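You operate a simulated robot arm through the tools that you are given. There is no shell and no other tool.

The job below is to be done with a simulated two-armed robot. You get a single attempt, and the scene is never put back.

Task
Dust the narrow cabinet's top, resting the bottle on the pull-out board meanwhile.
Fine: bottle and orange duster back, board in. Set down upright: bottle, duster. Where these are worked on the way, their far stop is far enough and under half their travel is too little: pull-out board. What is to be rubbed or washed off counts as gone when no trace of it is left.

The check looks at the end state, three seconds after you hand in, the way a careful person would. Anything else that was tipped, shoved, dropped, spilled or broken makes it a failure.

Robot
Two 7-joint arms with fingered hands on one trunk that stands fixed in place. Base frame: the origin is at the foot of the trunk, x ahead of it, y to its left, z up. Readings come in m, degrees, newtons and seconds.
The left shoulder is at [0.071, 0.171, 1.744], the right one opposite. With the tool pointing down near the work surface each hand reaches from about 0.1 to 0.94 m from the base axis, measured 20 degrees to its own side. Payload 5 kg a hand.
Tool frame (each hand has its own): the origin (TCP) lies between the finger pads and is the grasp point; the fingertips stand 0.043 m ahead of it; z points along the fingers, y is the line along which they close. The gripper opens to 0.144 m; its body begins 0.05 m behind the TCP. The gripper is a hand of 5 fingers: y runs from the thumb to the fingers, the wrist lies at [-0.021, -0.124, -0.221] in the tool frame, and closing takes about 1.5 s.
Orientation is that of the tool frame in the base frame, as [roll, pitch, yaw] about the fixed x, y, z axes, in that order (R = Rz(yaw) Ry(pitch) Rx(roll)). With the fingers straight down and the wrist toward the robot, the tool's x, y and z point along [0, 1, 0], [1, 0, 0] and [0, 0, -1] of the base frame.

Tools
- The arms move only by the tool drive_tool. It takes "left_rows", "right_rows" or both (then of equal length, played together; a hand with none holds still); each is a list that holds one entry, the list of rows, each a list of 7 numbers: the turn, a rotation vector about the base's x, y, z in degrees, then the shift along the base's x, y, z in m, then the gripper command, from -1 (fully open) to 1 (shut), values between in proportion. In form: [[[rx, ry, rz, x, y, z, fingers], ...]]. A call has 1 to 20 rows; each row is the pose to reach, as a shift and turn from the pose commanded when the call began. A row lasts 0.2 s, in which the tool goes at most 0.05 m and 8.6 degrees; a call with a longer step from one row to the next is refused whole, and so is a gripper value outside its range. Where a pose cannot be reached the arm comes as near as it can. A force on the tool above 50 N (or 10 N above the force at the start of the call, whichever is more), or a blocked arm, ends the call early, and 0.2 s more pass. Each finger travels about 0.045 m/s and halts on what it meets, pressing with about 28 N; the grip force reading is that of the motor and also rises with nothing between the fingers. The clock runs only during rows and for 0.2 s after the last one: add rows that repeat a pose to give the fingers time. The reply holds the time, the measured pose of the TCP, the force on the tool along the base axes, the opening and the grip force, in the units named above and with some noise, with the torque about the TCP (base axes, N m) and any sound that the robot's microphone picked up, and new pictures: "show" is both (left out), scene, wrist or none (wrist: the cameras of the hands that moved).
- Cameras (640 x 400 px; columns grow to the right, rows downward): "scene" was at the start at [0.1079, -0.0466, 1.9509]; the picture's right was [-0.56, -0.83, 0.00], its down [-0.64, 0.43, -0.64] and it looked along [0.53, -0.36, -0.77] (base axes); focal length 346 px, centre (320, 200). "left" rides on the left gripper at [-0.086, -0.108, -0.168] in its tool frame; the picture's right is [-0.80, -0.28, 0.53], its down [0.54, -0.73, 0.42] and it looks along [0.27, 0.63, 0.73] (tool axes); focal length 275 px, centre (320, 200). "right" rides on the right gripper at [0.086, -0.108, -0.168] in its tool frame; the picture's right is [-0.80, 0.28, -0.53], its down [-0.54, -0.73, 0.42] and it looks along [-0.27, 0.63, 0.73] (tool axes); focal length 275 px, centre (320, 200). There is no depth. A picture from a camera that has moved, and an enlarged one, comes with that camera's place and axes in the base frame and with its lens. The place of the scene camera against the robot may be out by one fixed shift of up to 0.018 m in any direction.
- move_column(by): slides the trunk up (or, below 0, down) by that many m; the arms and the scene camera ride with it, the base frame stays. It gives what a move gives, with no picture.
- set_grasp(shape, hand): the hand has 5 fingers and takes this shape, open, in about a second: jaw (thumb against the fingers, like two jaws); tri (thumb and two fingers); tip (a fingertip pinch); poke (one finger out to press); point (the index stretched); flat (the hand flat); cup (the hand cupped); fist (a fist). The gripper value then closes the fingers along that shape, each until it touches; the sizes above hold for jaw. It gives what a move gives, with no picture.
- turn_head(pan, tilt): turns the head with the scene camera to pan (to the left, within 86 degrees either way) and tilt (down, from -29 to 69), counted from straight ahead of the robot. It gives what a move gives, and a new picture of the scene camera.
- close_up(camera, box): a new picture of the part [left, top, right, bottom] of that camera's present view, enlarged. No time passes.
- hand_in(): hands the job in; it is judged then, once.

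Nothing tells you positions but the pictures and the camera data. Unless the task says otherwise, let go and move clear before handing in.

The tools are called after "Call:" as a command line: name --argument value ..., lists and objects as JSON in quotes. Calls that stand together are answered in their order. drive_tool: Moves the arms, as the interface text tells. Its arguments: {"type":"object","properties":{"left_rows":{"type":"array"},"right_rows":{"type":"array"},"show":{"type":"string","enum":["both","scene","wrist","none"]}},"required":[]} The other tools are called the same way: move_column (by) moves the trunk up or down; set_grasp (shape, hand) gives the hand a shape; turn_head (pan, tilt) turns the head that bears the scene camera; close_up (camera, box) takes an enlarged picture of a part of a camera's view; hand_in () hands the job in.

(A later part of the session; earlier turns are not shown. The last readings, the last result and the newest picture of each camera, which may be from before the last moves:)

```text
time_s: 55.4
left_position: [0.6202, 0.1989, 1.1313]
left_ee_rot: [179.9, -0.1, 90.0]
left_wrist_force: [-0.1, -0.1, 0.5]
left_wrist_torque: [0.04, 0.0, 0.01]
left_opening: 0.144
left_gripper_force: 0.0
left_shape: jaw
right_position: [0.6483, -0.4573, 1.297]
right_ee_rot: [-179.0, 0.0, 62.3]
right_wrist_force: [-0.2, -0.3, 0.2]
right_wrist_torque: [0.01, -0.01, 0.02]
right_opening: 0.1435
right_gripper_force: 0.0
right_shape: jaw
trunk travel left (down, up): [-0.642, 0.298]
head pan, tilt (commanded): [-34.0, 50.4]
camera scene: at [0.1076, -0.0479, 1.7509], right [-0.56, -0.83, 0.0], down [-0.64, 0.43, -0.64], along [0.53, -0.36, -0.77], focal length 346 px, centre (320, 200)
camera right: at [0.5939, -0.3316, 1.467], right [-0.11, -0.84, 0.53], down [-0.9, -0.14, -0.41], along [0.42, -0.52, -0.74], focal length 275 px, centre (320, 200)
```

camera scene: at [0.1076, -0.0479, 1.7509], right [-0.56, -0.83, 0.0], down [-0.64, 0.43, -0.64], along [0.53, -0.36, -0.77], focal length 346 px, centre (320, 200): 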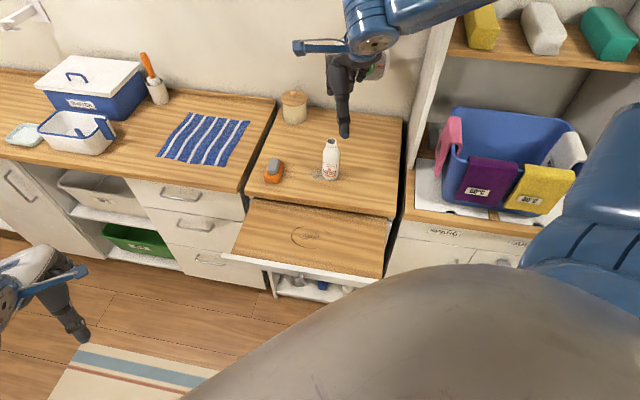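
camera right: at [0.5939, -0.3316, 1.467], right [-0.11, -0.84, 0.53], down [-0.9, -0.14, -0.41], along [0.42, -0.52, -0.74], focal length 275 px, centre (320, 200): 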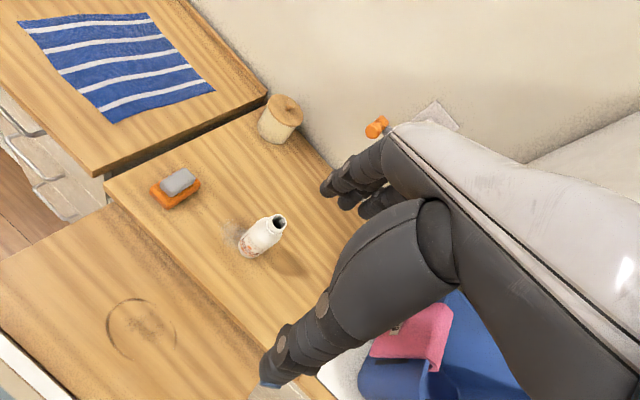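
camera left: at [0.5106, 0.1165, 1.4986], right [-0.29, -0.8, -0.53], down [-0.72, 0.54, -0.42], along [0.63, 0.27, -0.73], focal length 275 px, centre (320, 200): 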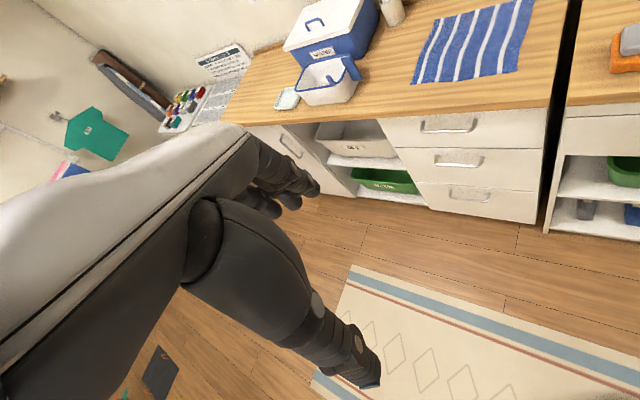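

A clear overhead view now shows the bottle, duster, dust and the ring on the board. I'll zoom in to measure them.

Call:
close_up --camera "right" --box '[200, 190, 328, 270]'

Call:
close_up --camera "right" --box '[110, 150, 238, 230]'

Call:
close_up --camera "right" --box '[60, 270, 252, 390]'

Call:
close_up --camera "scene" --box '[230, 120, 422, 240]'

```text
5.00 times, centred on (264, 230) of right
camera zoom: at [0.5939, -0.3316, 1.467], right [-0.11, -0.84, 0.53], down [-0.9, -0.14, -0.41], along [0.42, -0.52, -0.74], focal length 1376 px, centre (600, 50)
```

zoom: 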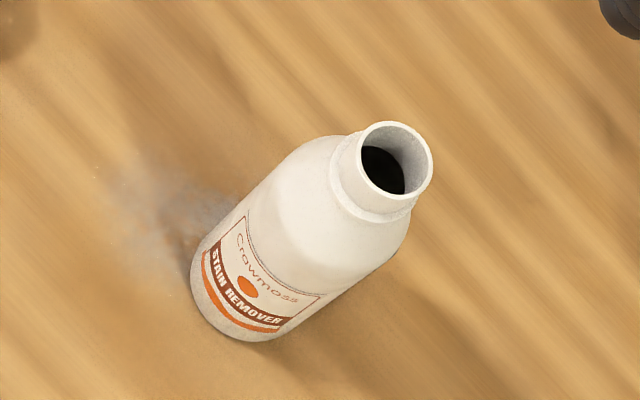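

```text
5.00 times, centred on (174, 190) of right
camera zoom: at [0.5939, -0.3316, 1.467], right [-0.11, -0.84, 0.53], down [-0.9, -0.14, -0.41], along [0.42, -0.52, -0.74], focal length 1376 px, centre (1050, 250)
```

zoom: 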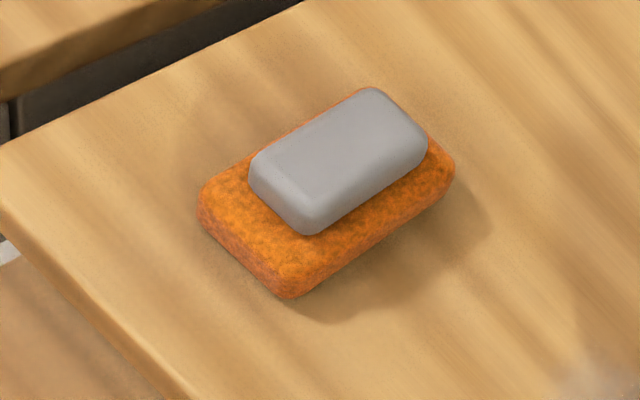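

```text
3.33 times, centred on (156, 330) of right
camera zoom: at [0.5939, -0.3316, 1.467], right [-0.11, -0.84, 0.53], down [-0.9, -0.14, -0.41], along [0.42, -0.52, -0.74], focal length 918 px, centre (867, -233)
```

zoom: 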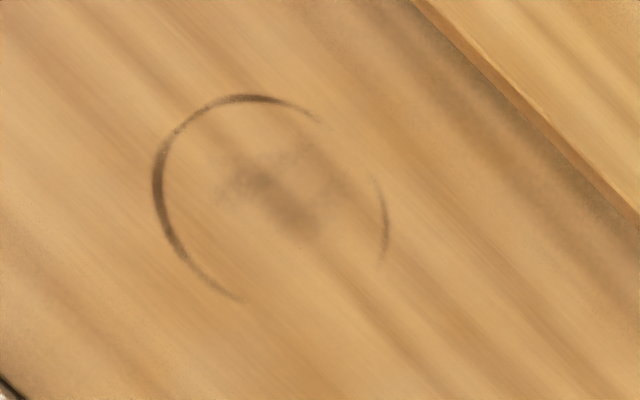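

```text
3.33 times, centred on (326, 180) of scene
camera zoom: at [0.1076, -0.0479, 1.7509], right [-0.56, -0.83, 0.0], down [-0.64, 0.43, -0.64], along [0.53, -0.36, -0.77], focal length 1155 px, centre (300, 267)
```

zoom: 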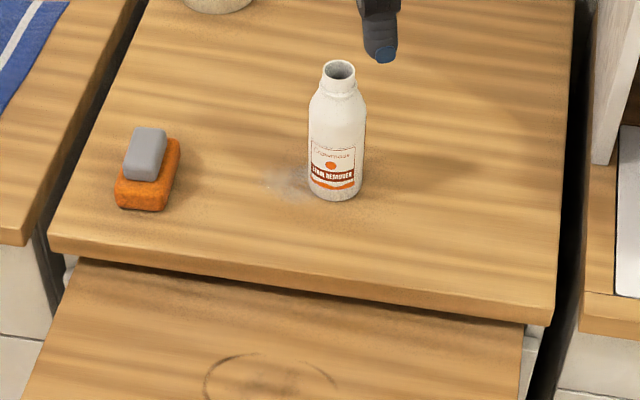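

The bottle's axis comes out near (0.772, -0.533), running from z≈0.888 to 1.057. The duster's grey grip is near (0.884, -0.376), with its long side square to the front edge. I'll check how the jaw fingers are spaced before grasping.

Call:
close_up --camera "right" --box '[250, 130, 474, 270]'

Call:
close_up --camera "scene" --box '[270, 20, 430, 150]'

```text
2.86 times, centred on (362, 200) of right
camera zoom: at [0.5939, -0.3316, 1.467], right [-0.11, -0.84, 0.53], down [-0.9, -0.14, -0.41], along [0.42, -0.52, -0.74], focal length 786 px, centre (200, 200)
```

zoom: 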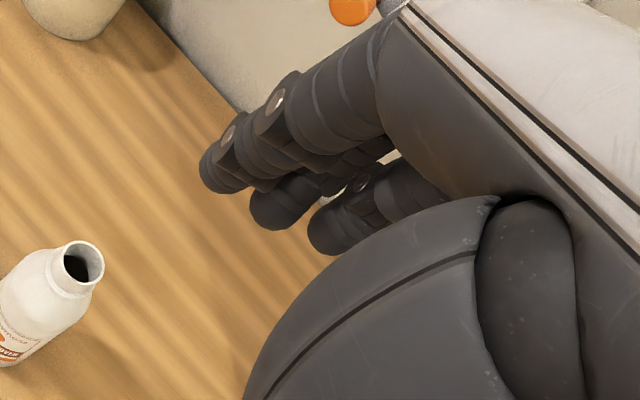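

```text
3.08 times, centred on (350, 85) of scene
camera zoom: at [0.1076, -0.0479, 1.7509], right [-0.56, -0.83, 0.0], down [-0.64, 0.43, -0.64], along [0.53, -0.36, -0.77], focal length 1066 px, centre (228, 554)
```

zoom: 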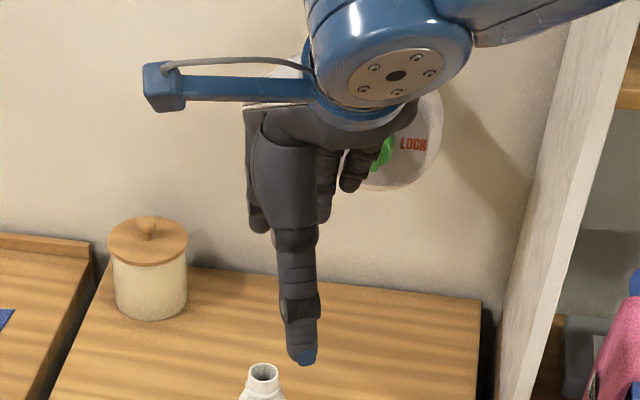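

The jaw fingers straddle the TCP well, with index at x≈+1 cm and middle at x≈-1 cm, so I'll put the TCP right over the bottle's axis and come down to just above it.

Call:
drive_tool --right_rows '[[[0, 0, 0, 0.031, -0.019, 0, -1], [0, 0, 0, 0.062, -0.038, 0, -1], [0, 0, 0, 0.093, -0.057, 0, -1], [0, 0, 0, 0.1237, -0.0757, -0.01, -1], [0, 0, 0, 0.1237, -0.0757, -0.05, -1], [0, 0, 0, 0.1237, -0.0757, -0.09, -1], [0, 0, 0, 0.1237, -0.0757, -0.13, -1], [0, 0, 0, 0.1237, -0.0757, -0.15, -1], [0, 0, 0, 0.1237, -0.0757, -0.15, -1]]]'

Call:
close_up --camera "scene" --box '[250, 80, 442, 200]'

Call:
close_up --camera "right" --box '[220, 180, 412, 300]'

```text
time_s: 57.4
left_position: [0.6188, 0.2004, 1.1316]
left_ee_rot: [180.0, 0.1, 90.0]
left_wrist_force: [0.5, 0.7, -0.2]
left_wrist_torque: [-0.03, 0.01, -0.02]
left_opening: 0.1439
left_gripper_force: 0.1
left_shape: jaw
right_position: [0.7694, -0.5308, 1.1462]
right_ee_rot: [-179.1, 0.1, 62.2]
right_wrist_force: [-0.1, 0.1, 0.0]
right_wrist_torque: [-0.01, -0.02, 0.01]
right_opening: 0.1439
right_gripper_force: 0.0
right_shape: jaw
trunk travel left (down, up): [-0.642, 0.298]
head pan, tilt (commanded): [-34.0, 50.4]
camera scene: at [0.1068, -0.0462, 1.751], right [-0.56, -0.83, 0.0], down [-0.64, 0.43, -0.64], along [0.53, -0.36, -0.77], focal length 346 px, centre (320, 200)
camera right: at [0.7157, -0.4041, 1.3152], right [-0.11, -0.84, 0.53], down [-0.9, -0.14, -0.41], along [0.42, -0.52, -0.74], focal length 275 px, centre (320, 200)
```

scene: 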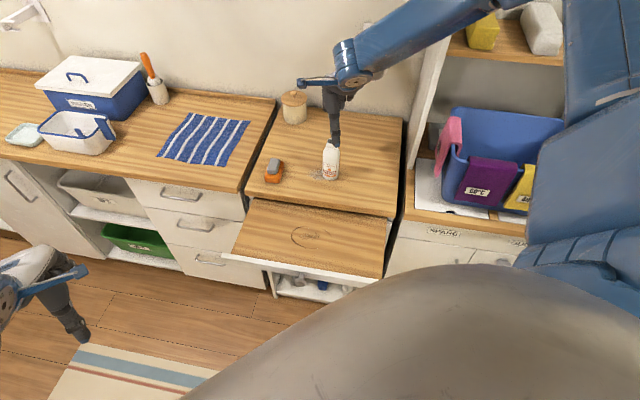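
right: 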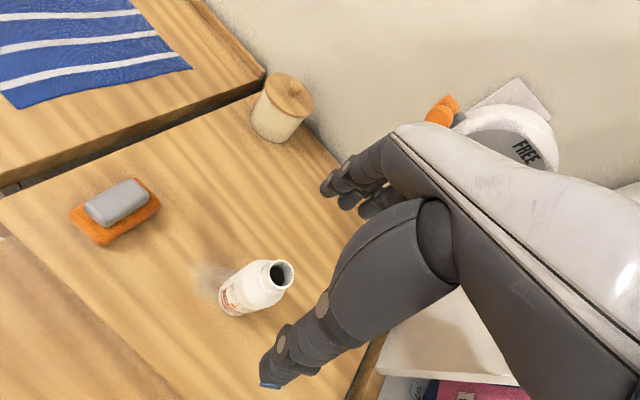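

```text
3.33 times, centred on (346, 140) of scene
camera zoom: at [0.1068, -0.0462, 1.751], right [-0.56, -0.83, 0.0], down [-0.64, 0.43, -0.64], along [0.53, -0.36, -0.77], focal length 1155 px, centre (233, 400)
```

zoom: 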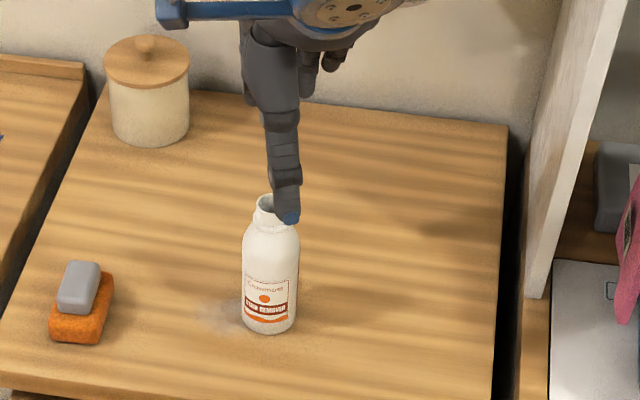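

```text
3.33 times, centred on (316, 240) of right
camera zoom: at [0.7157, -0.4041, 1.3152], right [-0.11, -0.84, 0.53], down [-0.9, -0.14, -0.41], along [0.42, -0.52, -0.74], focal length 918 px, centre (333, 67)
```

zoom: 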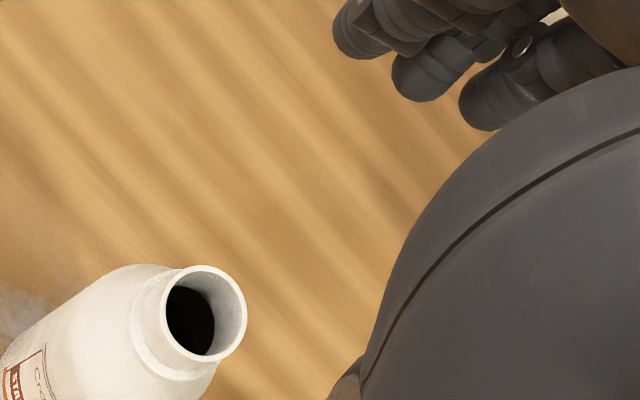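

The mouth is within about 2 mm of the tool axis. I'll descend to z≈1.02 and close around the bottle's upper body.

Call:
drive_tool --right_rows '[[[0, 0, 0, 0.0025, -0.0015, -0.03, -1], [0, 0, 0, 0.0025, -0.0015, -0.06, -1], [0, 0, 0, 0.0025, -0.0015, -0.09, -1], [0, 0, 0, 0.0025, -0.0015, -0.11, -1], [0, 0, 0, 0.0025, -0.0015, -0.126, -1], [0, 0, 0, 0.0025, -0.0015, -0.126, -1]]]'

Call:
close_up --camera "scene" --box '[250, 100, 410, 200]'

Call:
close_up --camera "right" --box '[200, 140, 456, 300]'

```text
time_s: 58.8
left_position: [0.6198, 0.2009, 1.13]
left_ee_rot: [-179.9, 0.0, 90.1]
left_wrist_force: [0.6, 0.6, -0.3]
left_wrist_torque: [-0.02, 0.02, -0.02]
left_opening: 0.1437
left_gripper_force: 0.0
left_shape: jaw
right_position: [0.7569, -0.53, 1.0577]
right_ee_rot: [-179.0, 0.1, 62.4]
right_wrist_force: [1.2, 1.2, -1.4]
right_wrist_torque: [-0.01, 0.01, 0.0]
right_opening: 0.1436
right_gripper_force: 0.1
right_shape: jaw
right hand out of reach, approached as far as the arm can: row 3, 4, 5, 6
trunk travel left (down, up): [-0.642, 0.298]
head pan, tilt (commanded): [-34.0, 50.4]
camera scene: at [0.109, -0.0445, 1.7509], right [-0.56, -0.83, 0.0], down [-0.64, 0.43, -0.64], along [0.53, -0.36, -0.77], focal length 346 px, centre (320, 200)
camera right: at [0.7029, -0.404, 1.2273], right [-0.11, -0.84, 0.53], down [-0.9, -0.14, -0.41], along [0.42, -0.52, -0.74], focal length 275 px, centre (320, 200)
```

scene: 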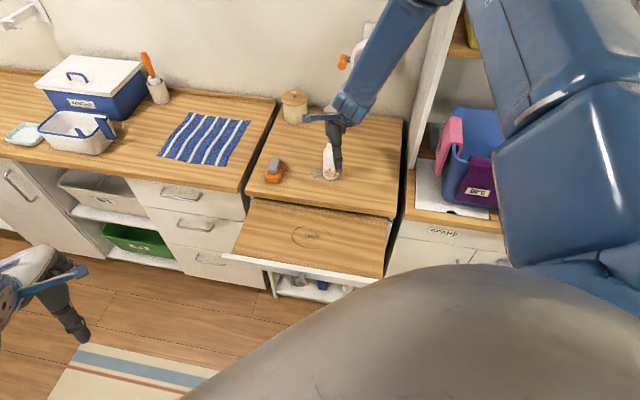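
right: 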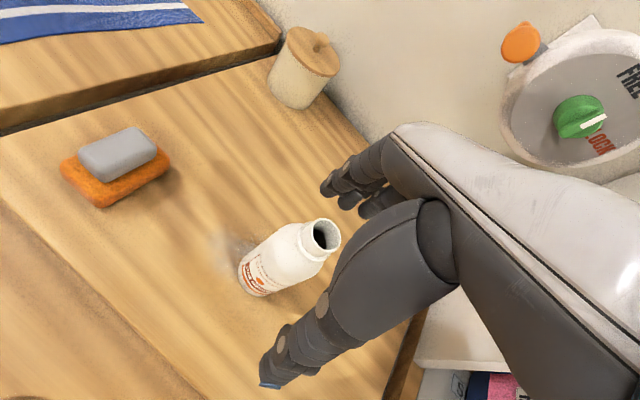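

```text
4.00 times, centred on (330, 150) of scene
camera zoom: at [0.109, -0.0445, 1.7509], right [-0.56, -0.83, 0.0], down [-0.64, 0.43, -0.64], along [0.53, -0.36, -0.77], focal length 1386 px, centre (280, 400)
```

zoom: 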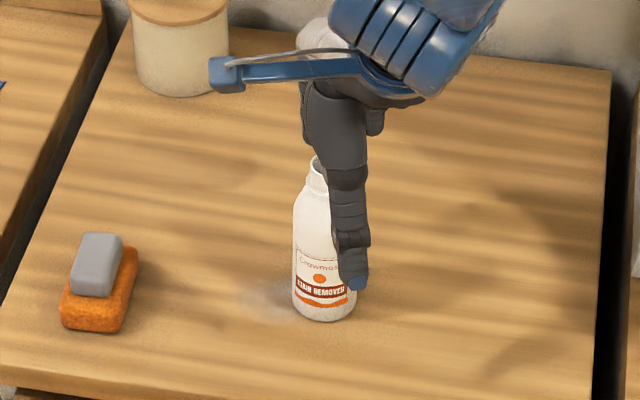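

```text
2.50 times, centred on (328, 220) of right
camera zoom: at [0.7029, -0.404, 1.2273], right [-0.11, -0.84, 0.53], down [-0.9, -0.14, -0.41], along [0.42, -0.52, -0.74], focal length 688 px, centre (300, 150)
```

zoom: 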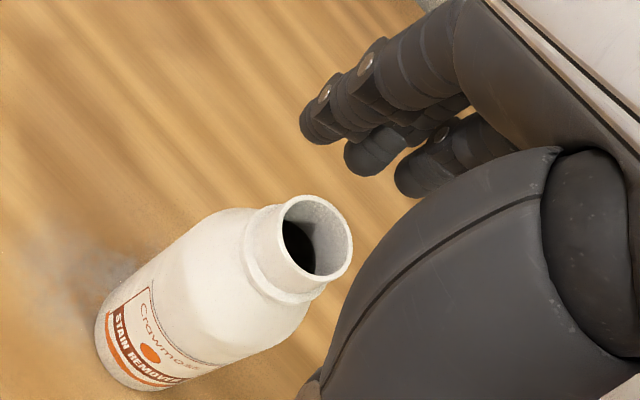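

The arm again stops about 0.49 m below the shoulder, short of the grasp height. I'll rise clear of the bottle, lower the trunk 0.2 m and come back down.

Call:
drive_tool --right_rows '[[[0, 0, 0, 0, 0, 0.045, -1], [0, 0, 0, 0.003, 0, 0.09, -1], [0, 0, 0, 0.006, -0.001, 0.135, -1], [0, 0, 0, 0.009, -0.001, 0.18, -1], [0, 0, 0, 0.012, -0.002, 0.225, -1], [0, 0, 0, 0.014, -0.003, 0.27, -1], [0, 0, 0, 0.0145, -0.003, 0.3, -1], [0, 0, 0, 0.0145, -0.003, 0.3, -1]]]' --show "none"

Call:
move_column --by -0.2

Call:
close_up --camera "right" --box '[160, 180, 416, 340]'

Call:
close_up --camera "scene" --box '[0, 0, 640, 400]'

```text
time_s: 60.6
left_position: [0.6195, 0.1998, 1.1311]
left_ee_rot: [179.9, 0.0, 90.0]
left_wrist_force: [0.1, 0.0, 1.3]
left_wrist_torque: [-0.01, -0.01, 0.0]
left_opening: 0.144
left_gripper_force: 0.1
left_shape: jaw
right_position: [0.7699, -0.536, 1.3589]
right_ee_rot: [-179.0, 0.1, 62.3]
right_wrist_force: [1.0, 0.0, -0.3]
right_wrist_torque: [-0.01, 0.03, -0.01]
right_opening: 0.1441
right_gripper_force: 0.1
right_shape: jaw
trunk travel left (down, up): [-0.642, 0.298]
head pan, tilt (commanded): [-34.0, 50.4]
```

```text
time_s: 62.7
left_position: [0.6204, 0.1997, 0.9311]
left_ee_rot: [-180.0, 0.0, 89.9]
left_wrist_force: [-0.8, -0.1, -0.5]
left_wrist_torque: [-0.02, 0.01, 0.01]
left_opening: 0.1437
left_gripper_force: 0.0
left_shape: jaw
right_position: [0.7698, -0.5348, 1.1595]
right_ee_rot: [-179.1, 0.0, 62.4]
right_wrist_force: [-0.1, -0.6, 0.3]
right_wrist_torque: [0.0, 0.01, 0.03]
right_opening: 0.1436
right_gripper_force: 0.1
right_shape: jaw
trunk travel left (down, up): [-0.442, 0.498]
head pan, tilt (commanded): [-34.0, 50.4]
```

```text
2.50 times, centred on (288, 260) of right
camera zoom: at [0.7157, -0.4094, 1.3286], right [-0.11, -0.84, 0.53], down [-0.9, -0.14, -0.41], along [0.42, -0.52, -0.74], focal length 688 px, centre (400, 50)
```

zoom: 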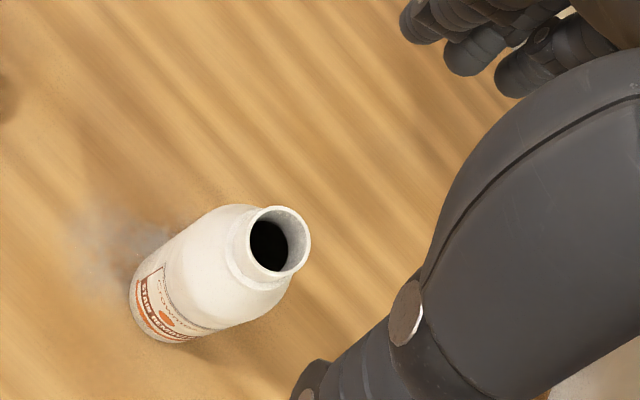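

```text
1.00 times, centred on (320, 200) of scene (not enlarged: the box is as wide or as high as the picture)
camera zoom: at [0.1075, -0.0463, 1.551], right [-0.56, -0.83, 0.0], down [-0.64, 0.43, -0.64], along [0.53, -0.36, -0.77], focal length 346 px, centre (320, 200)
```

zoom: 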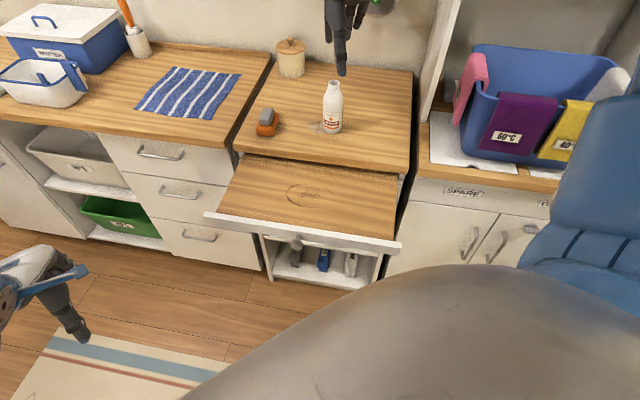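

Call:
drive_tool --right_rows '[[[0, 0, 0, 0.0022, 0.003, -0.03, -1], [0, 0, 0, 0.0022, 0.003, -0.06, -1], [0, 0, 0, 0.0022, 0.003, -0.09, -1], [0, 0, 0, 0.0022, 0.003, -0.115, -1], [0, 0, 0, 0.0022, 0.003, -0.1395, -1], [0, 0, 0, 0.0022, 0.003, -0.1395, -1]]]'

Call:
close_up --camera "scene" --box '[250, 50, 410, 150]'

Call:
close_up --camera "right" --box '[200, 140, 456, 300]'

```text
time_s: 64.1
left_position: [0.6194, 0.1985, 0.9311]
left_ee_rot: [-180.0, -0.1, 90.0]
left_wrist_force: [-0.9, 0.1, 0.2]
left_wrist_torque: [0.03, 0.01, -0.02]
left_opening: 0.1439
left_gripper_force: 0.1
left_shape: jaw
right_position: [0.7709, -0.5311, 1.021]
right_ee_rot: [-179.2, 0.0, 62.2]
right_wrist_force: [0.2, -0.7, 0.6]
right_wrist_torque: [-0.01, 0.0, 0.0]
right_opening: 0.1435
right_gripper_force: 0.2
right_shape: jaw
trunk travel left (down, up): [-0.442, 0.498]
head pan, tilt (commanded): [-34.0, 50.4]
camera scene: at [0.1073, -0.0459, 1.551], right [-0.56, -0.83, 0.0], down [-0.64, 0.43, -0.64], along [0.53, -0.36, -0.77], focal length 346 px, centre (320, 200)
camera right: at [0.7179, -0.4054, 1.1891], right [-0.11, -0.84, 0.53], down [-0.9, -0.14, -0.41], along [0.42, -0.52, -0.74], focal length 275 px, centre (320, 200)
```

scene: 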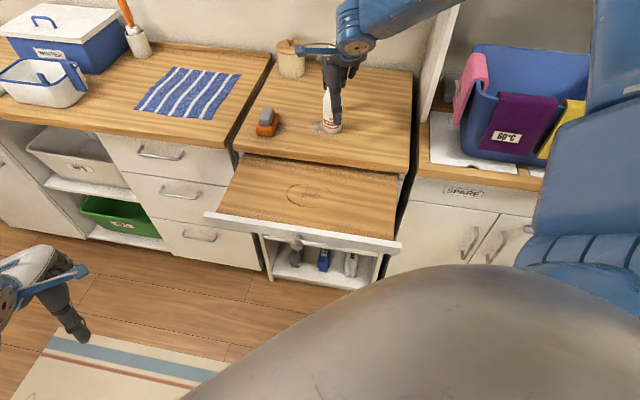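
right: 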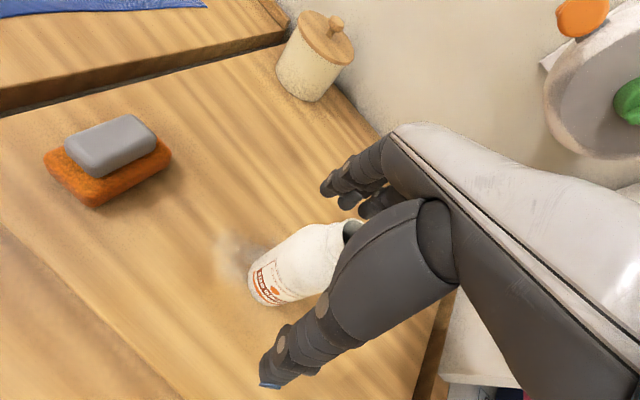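

```text
4.00 times, centred on (330, 100) of scene
camera zoom: at [0.1073, -0.0459, 1.551], right [-0.56, -0.83, 0.0], down [-0.64, 0.43, -0.64], along [0.53, -0.36, -0.77], focal length 1386 px, centre (280, 600)
```

zoom: 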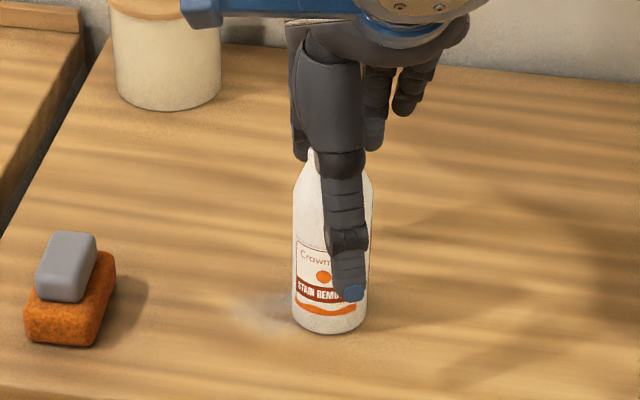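

```text
2.50 times, centred on (328, 220) of right
camera zoom: at [0.7179, -0.4054, 1.1891], right [-0.11, -0.84, 0.53], down [-0.9, -0.14, -0.41], along [0.42, -0.52, -0.74], focal length 688 px, centre (300, 150)
```

zoom: 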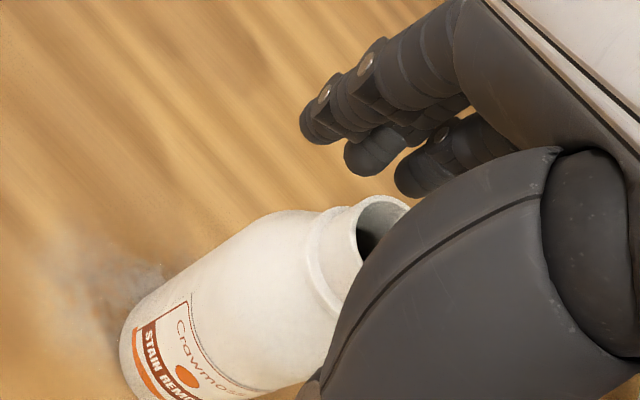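

Aligned with no contact forces. Closing on the bottle.

Call:
drive_tool --right_rows '[[[0, 0, 0, 0, 0, 0, 1], [0, 0, 0, 0, 0, 0, 1], [0, 0, 0, 0, 0, 0, 1], [0, 0, 0, 0, 0, 0, 1], [0, 0, 0, 0, 0, 0, 1], [0, 0, 0, 0, 0, 0, 1], [0, 0, 0, 0, 0, 0, 1], [0, 0, 0, 0, 0, 0, 1], [0, 0, 0, 0, 0, 0, 1]]]'

Call:
close_up --camera "scene" --box '[250, 50, 410, 150]'

Call:
close_up --camera "right" --box '[200, 140, 456, 300]'

```text
time_s: 66.1
left_position: [0.6195, 0.1988, 0.9309]
left_ee_rot: [-180.0, 0.0, 90.0]
left_wrist_force: [0.1, -0.2, -0.9]
left_wrist_torque: [0.0, -0.02, 0.04]
left_opening: 0.1437
left_gripper_force: 0.0
left_shape: jaw
right_position: [0.7727, -0.532, 1.0191]
right_ee_rot: [-179.0, 0.1, 62.3]
right_wrist_force: [-1.2, -0.1, -0.1]
right_wrist_torque: [0.0, 0.07, -0.04]
right_opening: 0.0468
right_gripper_force: 27.8
right_shape: jaw
trunk travel left (down, up): [-0.442, 0.498]
head pan, tilt (commanded): [-34.0, 50.4]
camera scene: at [0.1076, -0.0462, 1.551], right [-0.56, -0.83, 0.0], down [-0.64, 0.43, -0.64], along [0.53, -0.36, -0.77], focal length 346 px, centre (320, 200)
camera right: at [0.7181, -0.4056, 1.1889], right [-0.11, -0.84, 0.53], down [-0.9, -0.14, -0.41], along [0.42, -0.52, -0.74], focal length 275 px, centre (320, 200)
```

scene: 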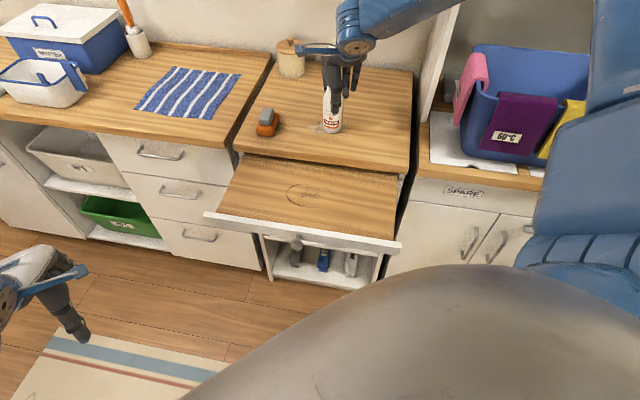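
right: 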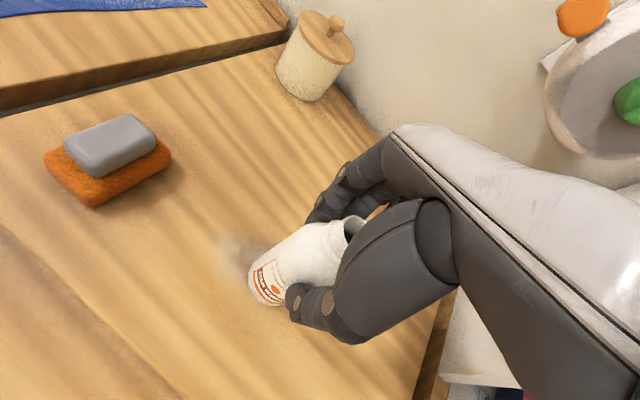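

```text
4.00 times, centred on (330, 100) of scene
camera zoom: at [0.1076, -0.0462, 1.551], right [-0.56, -0.83, 0.0], down [-0.64, 0.43, -0.64], along [0.53, -0.36, -0.77], focal length 1386 px, centre (280, 600)
```

zoom: 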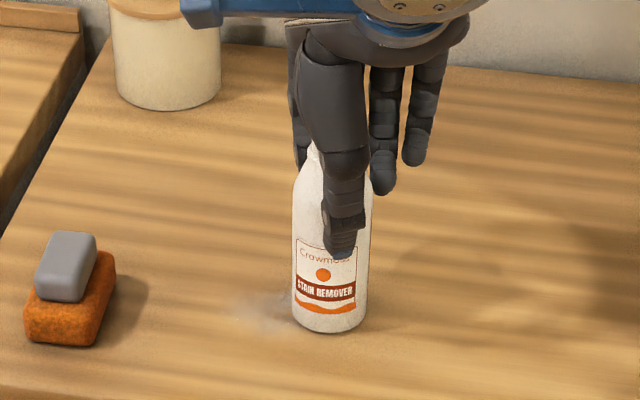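

```text
2.50 times, centred on (328, 220) of right
camera zoom: at [0.7181, -0.4056, 1.1889], right [-0.11, -0.84, 0.53], down [-0.9, -0.14, -0.41], along [0.42, -0.52, -0.74], focal length 688 px, centre (300, 150)
```

zoom: 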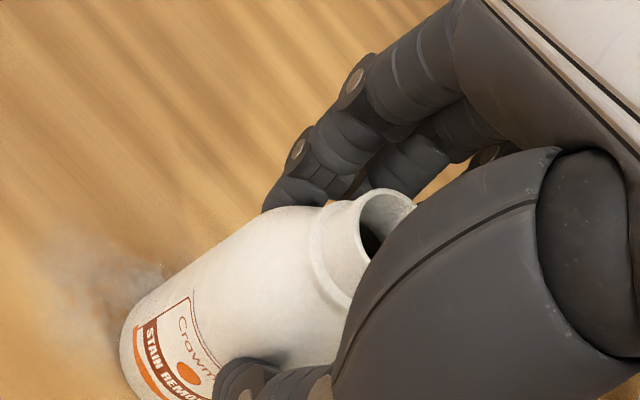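

The bottle is held with the opening at 47 mm. I note the grasp pose (0.772, -0.532, 1.020) for putting it back exactly. Now I lift it.

Call:
drive_tool --right_rows '[[[0, 0, 0, 0, 0, 0.01, 1], [0, 0, 0, 0, 0, 0.03, 1], [0, 0, 0, 0, 0, 0.06, 1], [0, 0, 0, 0, 0, 0.09, 1], [0, 0, 0, 0, 0, 0.12, 1], [0, 0, 0, 0, 0, 0.12, 1]]]'

Call:
close_up --camera "right" --box '[130, 150, 450, 350]'

Call:
close_up --camera "scene" --box '[230, 20, 422, 140]'

```text
time_s: 67.5
left_position: [0.6196, 0.1993, 0.9296]
left_ee_rot: [-180.0, 0.0, 90.1]
left_wrist_force: [-0.2, -0.1, -0.3]
left_wrist_torque: [0.02, -0.01, -0.02]
left_opening: 0.144
left_gripper_force: 0.2
left_shape: jaw
right_position: [0.7732, -0.5332, 1.138]
right_ee_rot: [-179.0, 0.2, 62.4]
right_wrist_force: [0.6, -0.1, -2.3]
right_wrist_torque: [0.01, 0.0, -0.01]
right_opening: 0.0467
right_gripper_force: 28.2
right_shape: jaw
trunk travel left (down, up): [-0.442, 0.498]
head pan, tilt (commanded): [-34.0, 50.4]
camera scene: at [0.1086, -0.0468, 1.5508], right [-0.56, -0.83, 0.0], down [-0.64, 0.43, -0.64], along [0.53, -0.36, -0.77], focal length 346 px, centre (320, 200)
camera right: at [0.7194, -0.407, 1.3078], right [-0.11, -0.84, 0.53], down [-0.9, -0.14, -0.41], along [0.42, -0.52, -0.74], focal length 275 px, centre (320, 200)
```

scene: 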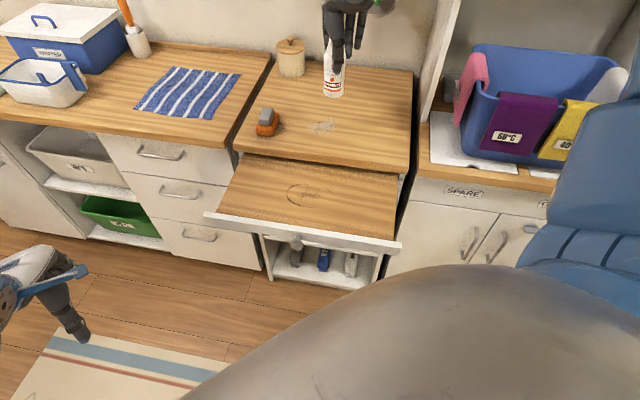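
right: 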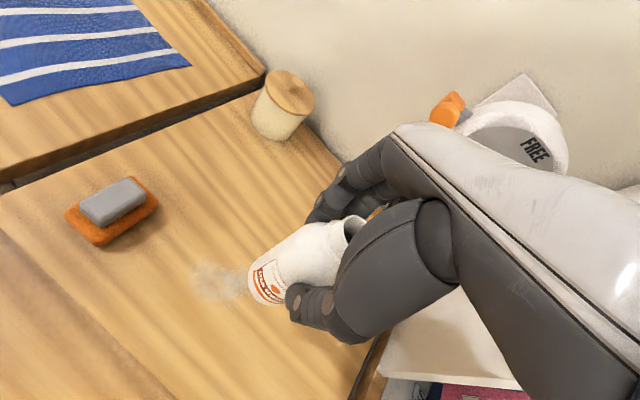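

```text
2.00 times, centred on (290, 250) of right
camera zoom: at [0.7194, -0.407, 1.3078], right [-0.11, -0.84, 0.53], down [-0.9, -0.14, -0.41], along [0.42, -0.52, -0.74], focal length 551 px, centre (380, 100)
```

zoom: 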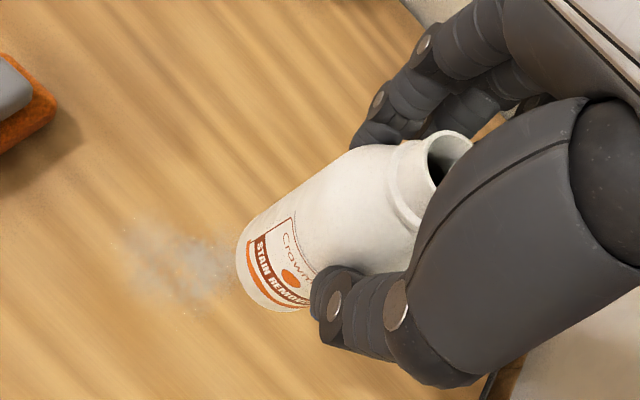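

```text
3.33 times, centred on (326, 80) of scene
camera zoom: at [0.1086, -0.0468, 1.5508], right [-0.56, -0.83, 0.0], down [-0.64, 0.43, -0.64], along [0.53, -0.36, -0.77], focal length 1155 px, centre (300, 600)
```

zoom: 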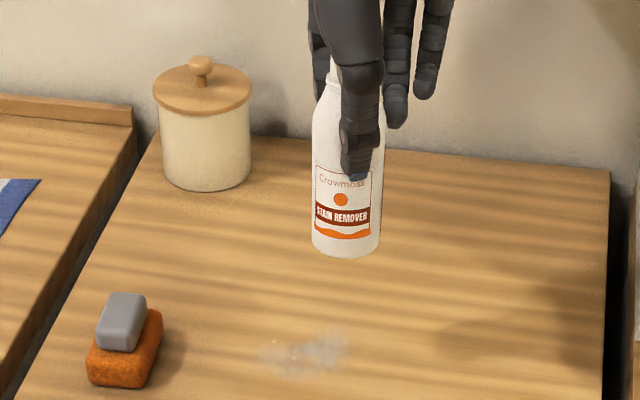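

The bottle is up and upright, about 0.25 kg, and the dust patch shows plainly where it stood. Now I carry it over the ring on the board.

Call:
drive_tool --right_rows '[[[0, 0, 0, -0.02, 0.025, 0, 1], [0, 0, 0, -0.048, 0.06, 0, 1], [0, 0, 0, -0.076, 0.095, 0, 1], [0, 0, 0, -0.104, 0.13, 0, 1], [0, 0, 0, -0.13, 0.163, 0, 1], [0, 0, 0, -0.142, 0.178, -0.02, 1], [0, 0, 0, -0.142, 0.178, -0.05, 1], [0, 0, 0, -0.142, 0.178, -0.08, 1], [0, 0, 0, -0.142, 0.178, -0.11, 1], [0, 0, 0, -0.142, 0.178, -0.125, 1], [0, 0, 0, -0.142, 0.178, -0.125, 1]]]'

Call:
close_up --camera "scene" --box '[200, 120, 392, 240]'

Call:
close_up --camera "right" --box '[130, 150, 450, 350]'

```text
time_s: 69.9
left_position: [0.6197, 0.2003, 0.9302]
left_ee_rot: [-180.0, 0.0, 90.1]
left_wrist_force: [-0.2, -0.2, 0.3]
left_wrist_torque: [-0.01, 0.0, 0.02]
left_opening: 0.1439
left_gripper_force: 0.0
left_shape: jaw
right_position: [0.6281, -0.3534, 1.0153]
right_ee_rot: [-179.1, -0.1, 62.3]
right_wrist_force: [0.7, 0.2, -2.6]
right_wrist_torque: [0.03, -0.02, -0.02]
right_opening: 0.0467
right_gripper_force: 27.7
right_shape: jaw
trunk travel left (down, up): [-0.442, 0.498]
head pan, tilt (commanded): [-34.0, 50.4]
camera scene: at [0.1075, -0.046, 1.551], right [-0.56, -0.83, 0.0], down [-0.64, 0.43, -0.64], along [0.53, -0.36, -0.77], focal length 346 px, centre (320, 200)
camera right: at [0.5751, -0.2291, 1.1833], right [-0.11, -0.84, 0.53], down [-0.9, -0.14, -0.41], along [0.42, -0.52, -0.74], focal length 275 px, centre (320, 200)
```

scene: 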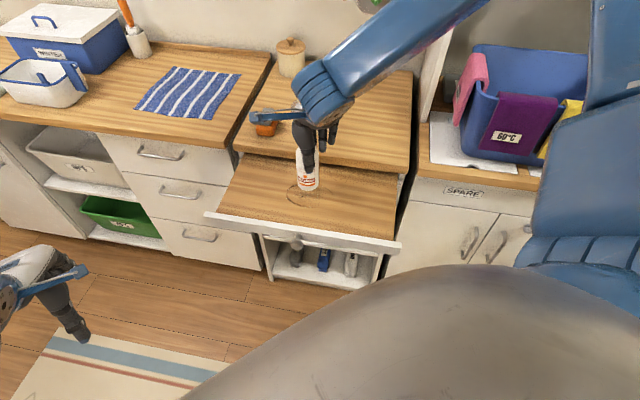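
right: 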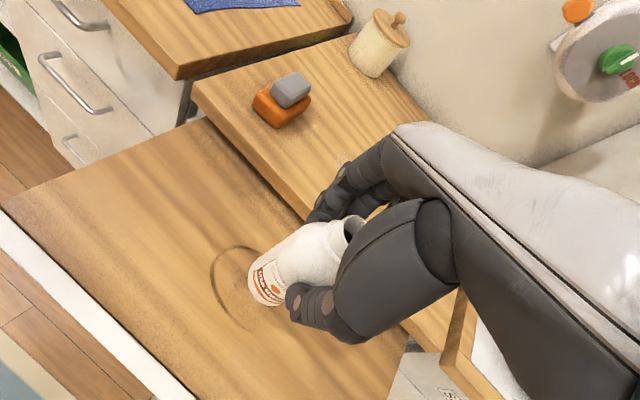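

```text
3.33 times, centred on (296, 180) of scene
camera zoom: at [0.1075, -0.046, 1.551], right [-0.56, -0.83, 0.0], down [-0.64, 0.43, -0.64], along [0.53, -0.36, -0.77], focal length 1155 px, centre (400, 267)
```

zoom: 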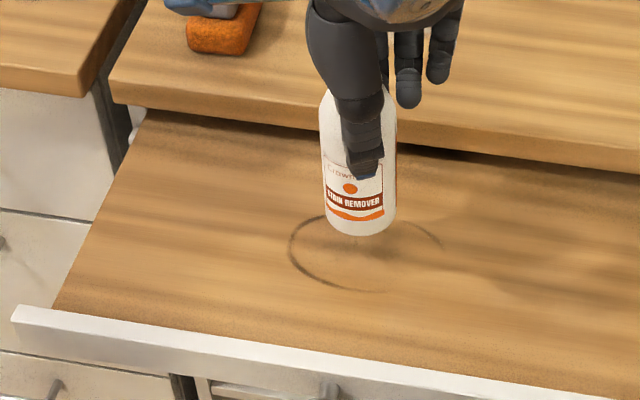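

```text
2.00 times, centred on (290, 250) of right
camera zoom: at [0.5751, -0.2291, 1.1833], right [-0.11, -0.84, 0.53], down [-0.9, -0.14, -0.41], along [0.42, -0.52, -0.74], focal length 551 px, centre (380, 100)
```

zoom: 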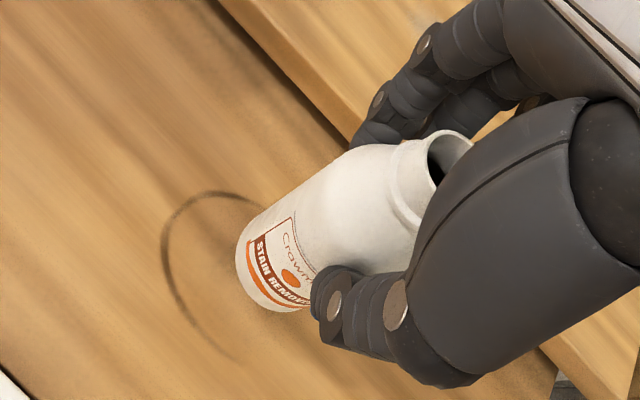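

The bottle's base is about 3 cm above the board. I'll lower it in small steps and watch the vertical force.

Call:
drive_tool --right_rows '[[[0, 0, 0, 0, 0, -0.008, 1], [0, 0, 0, 0, 0, -0.016, 1], [0, 0, 0, 0, 0, -0.02, 1]]]' --show "none"

Call:
close_up --camera "scene" --box '[260, 140, 356, 200]'

```text
time_s: 70.7
left_position: [0.6186, 0.199, 0.9305]
left_ee_rot: [180.0, 0.0, 90.0]
left_wrist_force: [1.0, 0.4, 0.0]
left_wrist_torque: [-0.02, 0.0, 0.01]
left_opening: 0.1437
left_gripper_force: 0.0
left_shape: jaw
right_position: [0.6296, -0.3545, 0.9944]
right_ee_rot: [-179.2, 0.0, 62.4]
right_wrist_force: [0.2, 0.2, -2.0]
right_wrist_torque: [-0.01, 0.02, 0.03]
right_opening: 0.0465
right_gripper_force: 27.8
right_shape: jaw
trunk travel left (down, up): [-0.442, 0.498]
head pan, tilt (commanded): [-34.0, 50.4]
```

```text
6.67 times, centred on (308, 170) of scene
camera zoom: at [0.1081, -0.0466, 1.5509], right [-0.56, -0.83, 0.0], down [-0.64, 0.43, -0.64], along [0.53, -0.36, -0.77], focal length 2309 px, centre (400, 400)
```

zoom: 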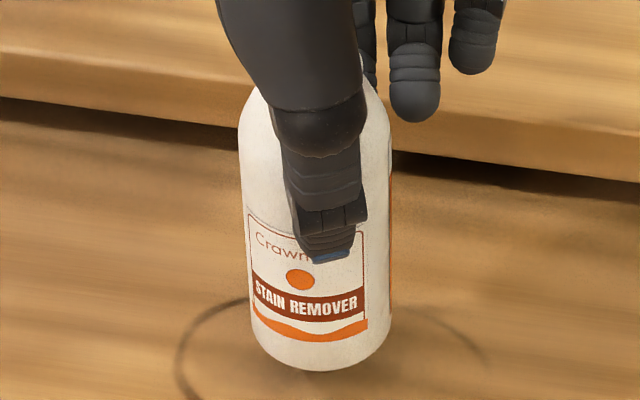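

Call:
drive_tool --right_rows '[[[0, 0, 0, 0, 0, -0.003, 1], [0, 0, 0, 0, 0, -0.006, 1], [0, 0, 0, 0, 0, -0.006, 1]]]' --show "none"

```text
time_s: 71.5
left_position: [0.6196, 0.1995, 0.9305]
left_ee_rot: [179.8, -0.1, 90.0]
left_wrist_force: [-0.4, -0.3, -0.2]
left_wrist_torque: [-0.01, 0.03, -0.02]
left_opening: 0.144
left_gripper_force: 0.1
left_shape: jaw
right_position: [0.6296, -0.355, 0.9887]
right_ee_rot: [-178.9, 0.2, 62.3]
right_wrist_force: [-0.5, -0.4, -1.9]
right_wrist_torque: [0.02, 0.01, -0.03]
right_opening: 0.0465
right_gripper_force: 27.6
right_shape: jaw
trunk travel left (down, up): [-0.442, 0.498]
head pan, tilt (commanded): [-34.0, 50.4]
```

Call:
drive_tool --right_rows '[[[0, 0, 0, 0, 0, -0.003, 1], [0, 0, 0, 0, 0, -0.005, 1], [0, 0, 0, 0, 0, -0.005, 1]]]' --show "none"

Call:
close_up --camera "scene" --box '[260, 140, 356, 200]'

```text
time_s: 72.3
left_position: [0.6192, 0.1997, 0.93]
left_ee_rot: [-180.0, 0.0, 90.0]
left_wrist_force: [0.2, -0.1, 0.3]
left_wrist_torque: [-0.02, 0.01, -0.02]
left_opening: 0.1439
left_gripper_force: 0.0
left_shape: jaw
right_position: [0.6294, -0.355, 0.9821]
right_ee_rot: [-179.0, 0.1, 62.4]
right_wrist_force: [-0.8, -0.1, -2.5]
right_wrist_torque: [0.0, -0.02, -0.02]
right_opening: 0.0464
right_gripper_force: 28.3
right_shape: jaw
trunk travel left (down, up): [-0.442, 0.498]
head pan, tilt (commanded): [-34.0, 50.4]
```

```text
6.67 times, centred on (308, 170) of scene
camera zoom: at [0.1079, -0.0464, 1.5509], right [-0.56, -0.83, 0.0], down [-0.64, 0.43, -0.64], along [0.53, -0.36, -0.77], focal length 2309 px, centre (400, 400)
```

zoom: 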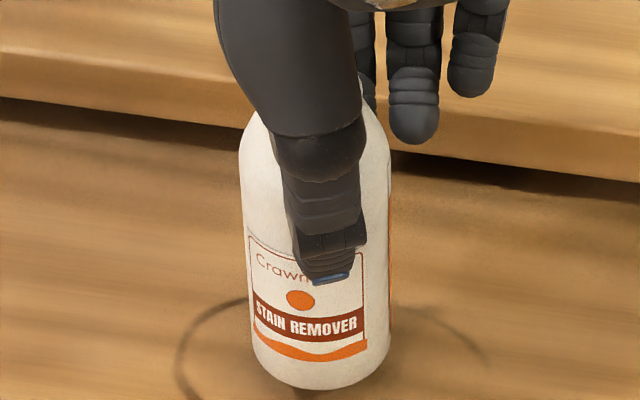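

Call:
drive_tool --right_rows '[[[0, 0, 0, 0, 0, -0.002, 1], [0, 0, 0, 0, 0, -0.004, 1], [0, 0, 0, 0, 0, -0.004, 1]]]' --show "none"

```text
time_s: 73.1
left_position: [0.6196, 0.1987, 0.9308]
left_ee_rot: [-180.0, 0.0, 90.0]
left_wrist_force: [-0.2, 0.1, -0.6]
left_wrist_torque: [0.02, -0.02, 0.01]
left_opening: 0.1435
left_gripper_force: 0.1
left_shape: jaw
right_position: [0.6299, -0.3547, 0.9791]
right_ee_rot: [-179.0, 0.1, 62.3]
right_wrist_force: [0.4, 0.3, -2.2]
right_wrist_torque: [-0.01, 0.01, 0.0]
right_opening: 0.0466
right_gripper_force: 28.6
right_shape: jaw
trunk travel left (down, up): [-0.442, 0.498]
head pan, tilt (commanded): [-34.0, 50.4]
```

Call:
drive_tool --right_rows '[[[0, 0, 0, 0, 0, -0.002, 1], [0, 0, 0, 0, 0, -0.004, 1], [0, 0, 0, 0, 0, -0.004, 1]]]' --show "none"

Call:
close_up --camera "scene" --box '[260, 140, 356, 200]'

Call:
close_up --camera "right" --box '[200, 220, 328, 300]'

```text
time_s: 73.9
left_position: [0.6189, 0.199, 0.9305]
left_ee_rot: [179.9, 0.0, 90.0]
left_wrist_force: [-1.0, 0.7, 1.1]
left_wrist_torque: [-0.05, 0.02, 0.02]
left_opening: 0.1438
left_gripper_force: 0.1
left_shape: jaw
right_position: [0.6297, -0.3539, 0.977]
right_ee_rot: [-179.1, 0.0, 62.3]
right_wrist_force: [0.5, 0.5, -2.0]
right_wrist_torque: [-0.02, 0.04, 0.01]
right_opening: 0.0465
right_gripper_force: 28.4
right_shape: jaw
trunk travel left (down, up): [-0.442, 0.498]
head pan, tilt (commanded): [-34.0, 50.4]
```

```text
6.67 times, centred on (308, 170) of scene
camera zoom: at [0.1079, -0.0464, 1.5509], right [-0.56, -0.83, 0.0], down [-0.64, 0.43, -0.64], along [0.53, -0.36, -0.77], focal length 2309 px, centre (400, 400)
```

zoom: 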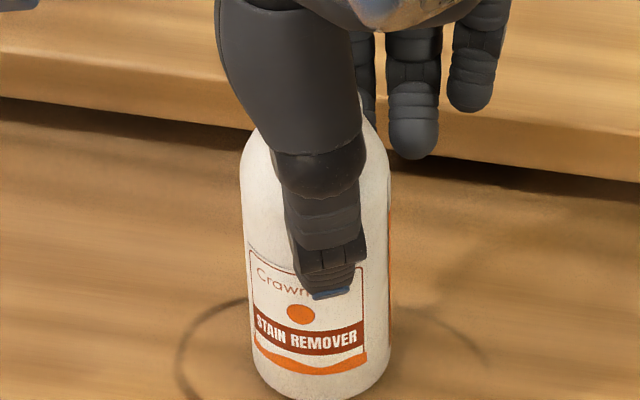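

```text
5.00 times, centred on (264, 260) of right
camera zoom: at [0.5759, -0.2284, 1.1452], right [-0.11, -0.84, 0.53], down [-0.9, -0.14, -0.41], along [0.42, -0.52, -0.74], focal length 1376 px, centre (600, -100)
```

zoom: 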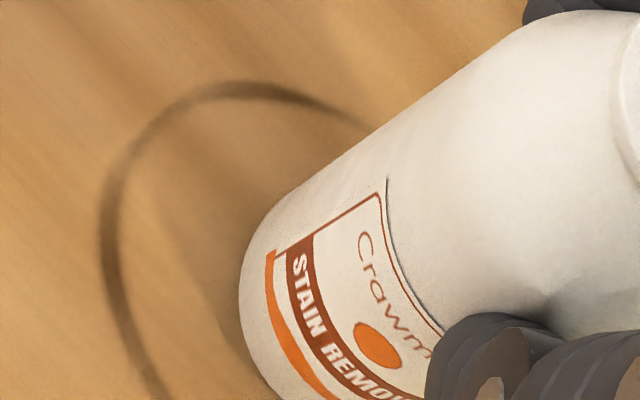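

Call:
close_up --camera "scene" --box '[276, 170, 340, 210]'

Call:
drive_tool --right_rows '[[[0, 0, 0, 0, 0, -0.002, 1], [0, 0, 0, 0, 0, -0.004, 1], [0, 0, 0, 0, 0, -0.004, 1]]]' --show "none"

Call:
close_up --camera "scene" --box '[276, 170, 340, 210]'

```text
10.00 times, centred on (308, 190) of scene
camera zoom: at [0.1079, -0.0464, 1.5509], right [-0.56, -0.83, 0.0], down [-0.64, 0.43, -0.64], along [0.53, -0.36, -0.77], focal length 3464 px, centre (440, 300)
```

zoom: 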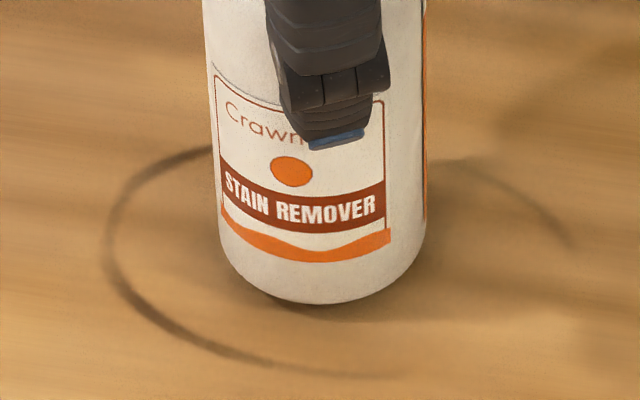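

```text
time_s: 74.7
left_position: [0.618, 0.199, 0.9314]
left_ee_rot: [180.0, 0.0, 90.0]
left_wrist_force: [-0.4, -0.4, 0.0]
left_wrist_torque: [-0.01, -0.02, 0.02]
left_opening: 0.1439
left_gripper_force: 0.1
left_shape: jaw
right_position: [0.6295, -0.3532, 0.9714]
right_ee_rot: [-179.0, 0.2, 62.3]
right_wrist_force: [-0.3, 0.7, -1.1]
right_wrist_torque: [0.02, 0.0, 0.0]
right_opening: 0.0463
right_gripper_force: 28.1
right_shape: jaw
trunk travel left (down, up): [-0.442, 0.498]
head pan, tilt (commanded): [-34.0, 50.4]
```

```text
10.00 times, centred on (308, 190) of scene
camera zoom: at [0.1078, -0.0463, 1.551], right [-0.56, -0.83, 0.0], down [-0.64, 0.43, -0.64], along [0.53, -0.36, -0.77], focal length 3464 px, centre (440, 300)
```

zoom: 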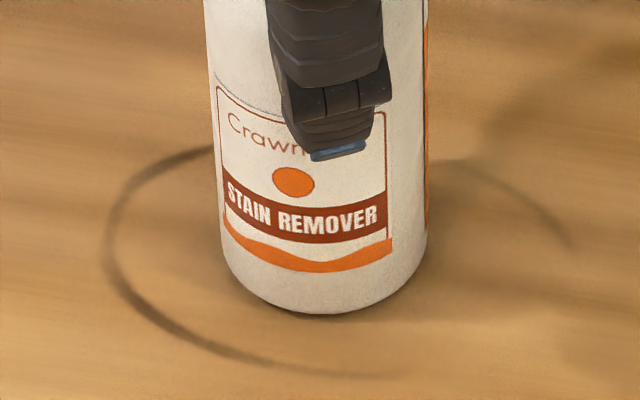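

Call:
drive_tool --right_rows '[[[0, 0, 0, 0, 0, -0.0015, 1], [0, 0, 0, 0, 0, -0.003, 1], [0, 0, 0, 0, 0, -0.003, 1]]]' --show "none"

Call:
close_up --camera "scene" --box '[276, 170, 340, 210]'

```text
time_s: 75.5
left_position: [0.6181, 0.1999, 0.9306]
left_ee_rot: [179.9, 0.1, 89.9]
left_wrist_force: [1.0, -0.1, -0.3]
left_wrist_torque: [-0.02, 0.05, -0.02]
left_opening: 0.1439
left_gripper_force: 0.0
left_shape: jaw
right_position: [0.6289, -0.354, 0.9708]
right_ee_rot: [-179.3, 0.0, 62.3]
right_wrist_force: [-0.6, 0.3, 14.2]
right_wrist_torque: [-0.09, -0.17, 0.03]
right_opening: 0.0472
right_gripper_force: 27.9
right_shape: jaw
trunk travel left (down, up): [-0.442, 0.498]
head pan, tilt (commanded): [-34.0, 50.4]
```

```text
10.00 times, centred on (308, 190) of scene
camera zoom: at [0.1062, -0.0454, 1.5513], right [-0.56, -0.83, 0.0], down [-0.64, 0.43, -0.64], along [0.53, -0.36, -0.77], focal length 3464 px, centre (440, 300)
```

zoom: 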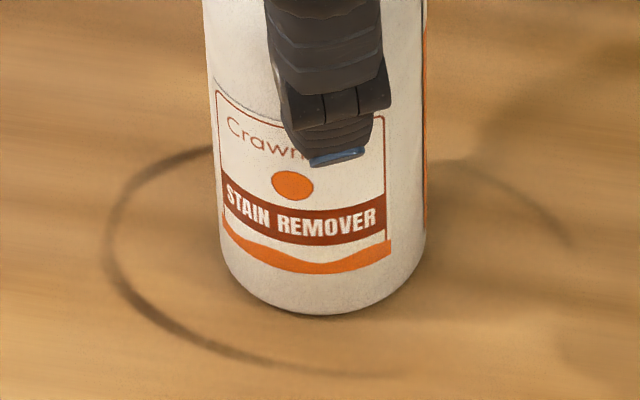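

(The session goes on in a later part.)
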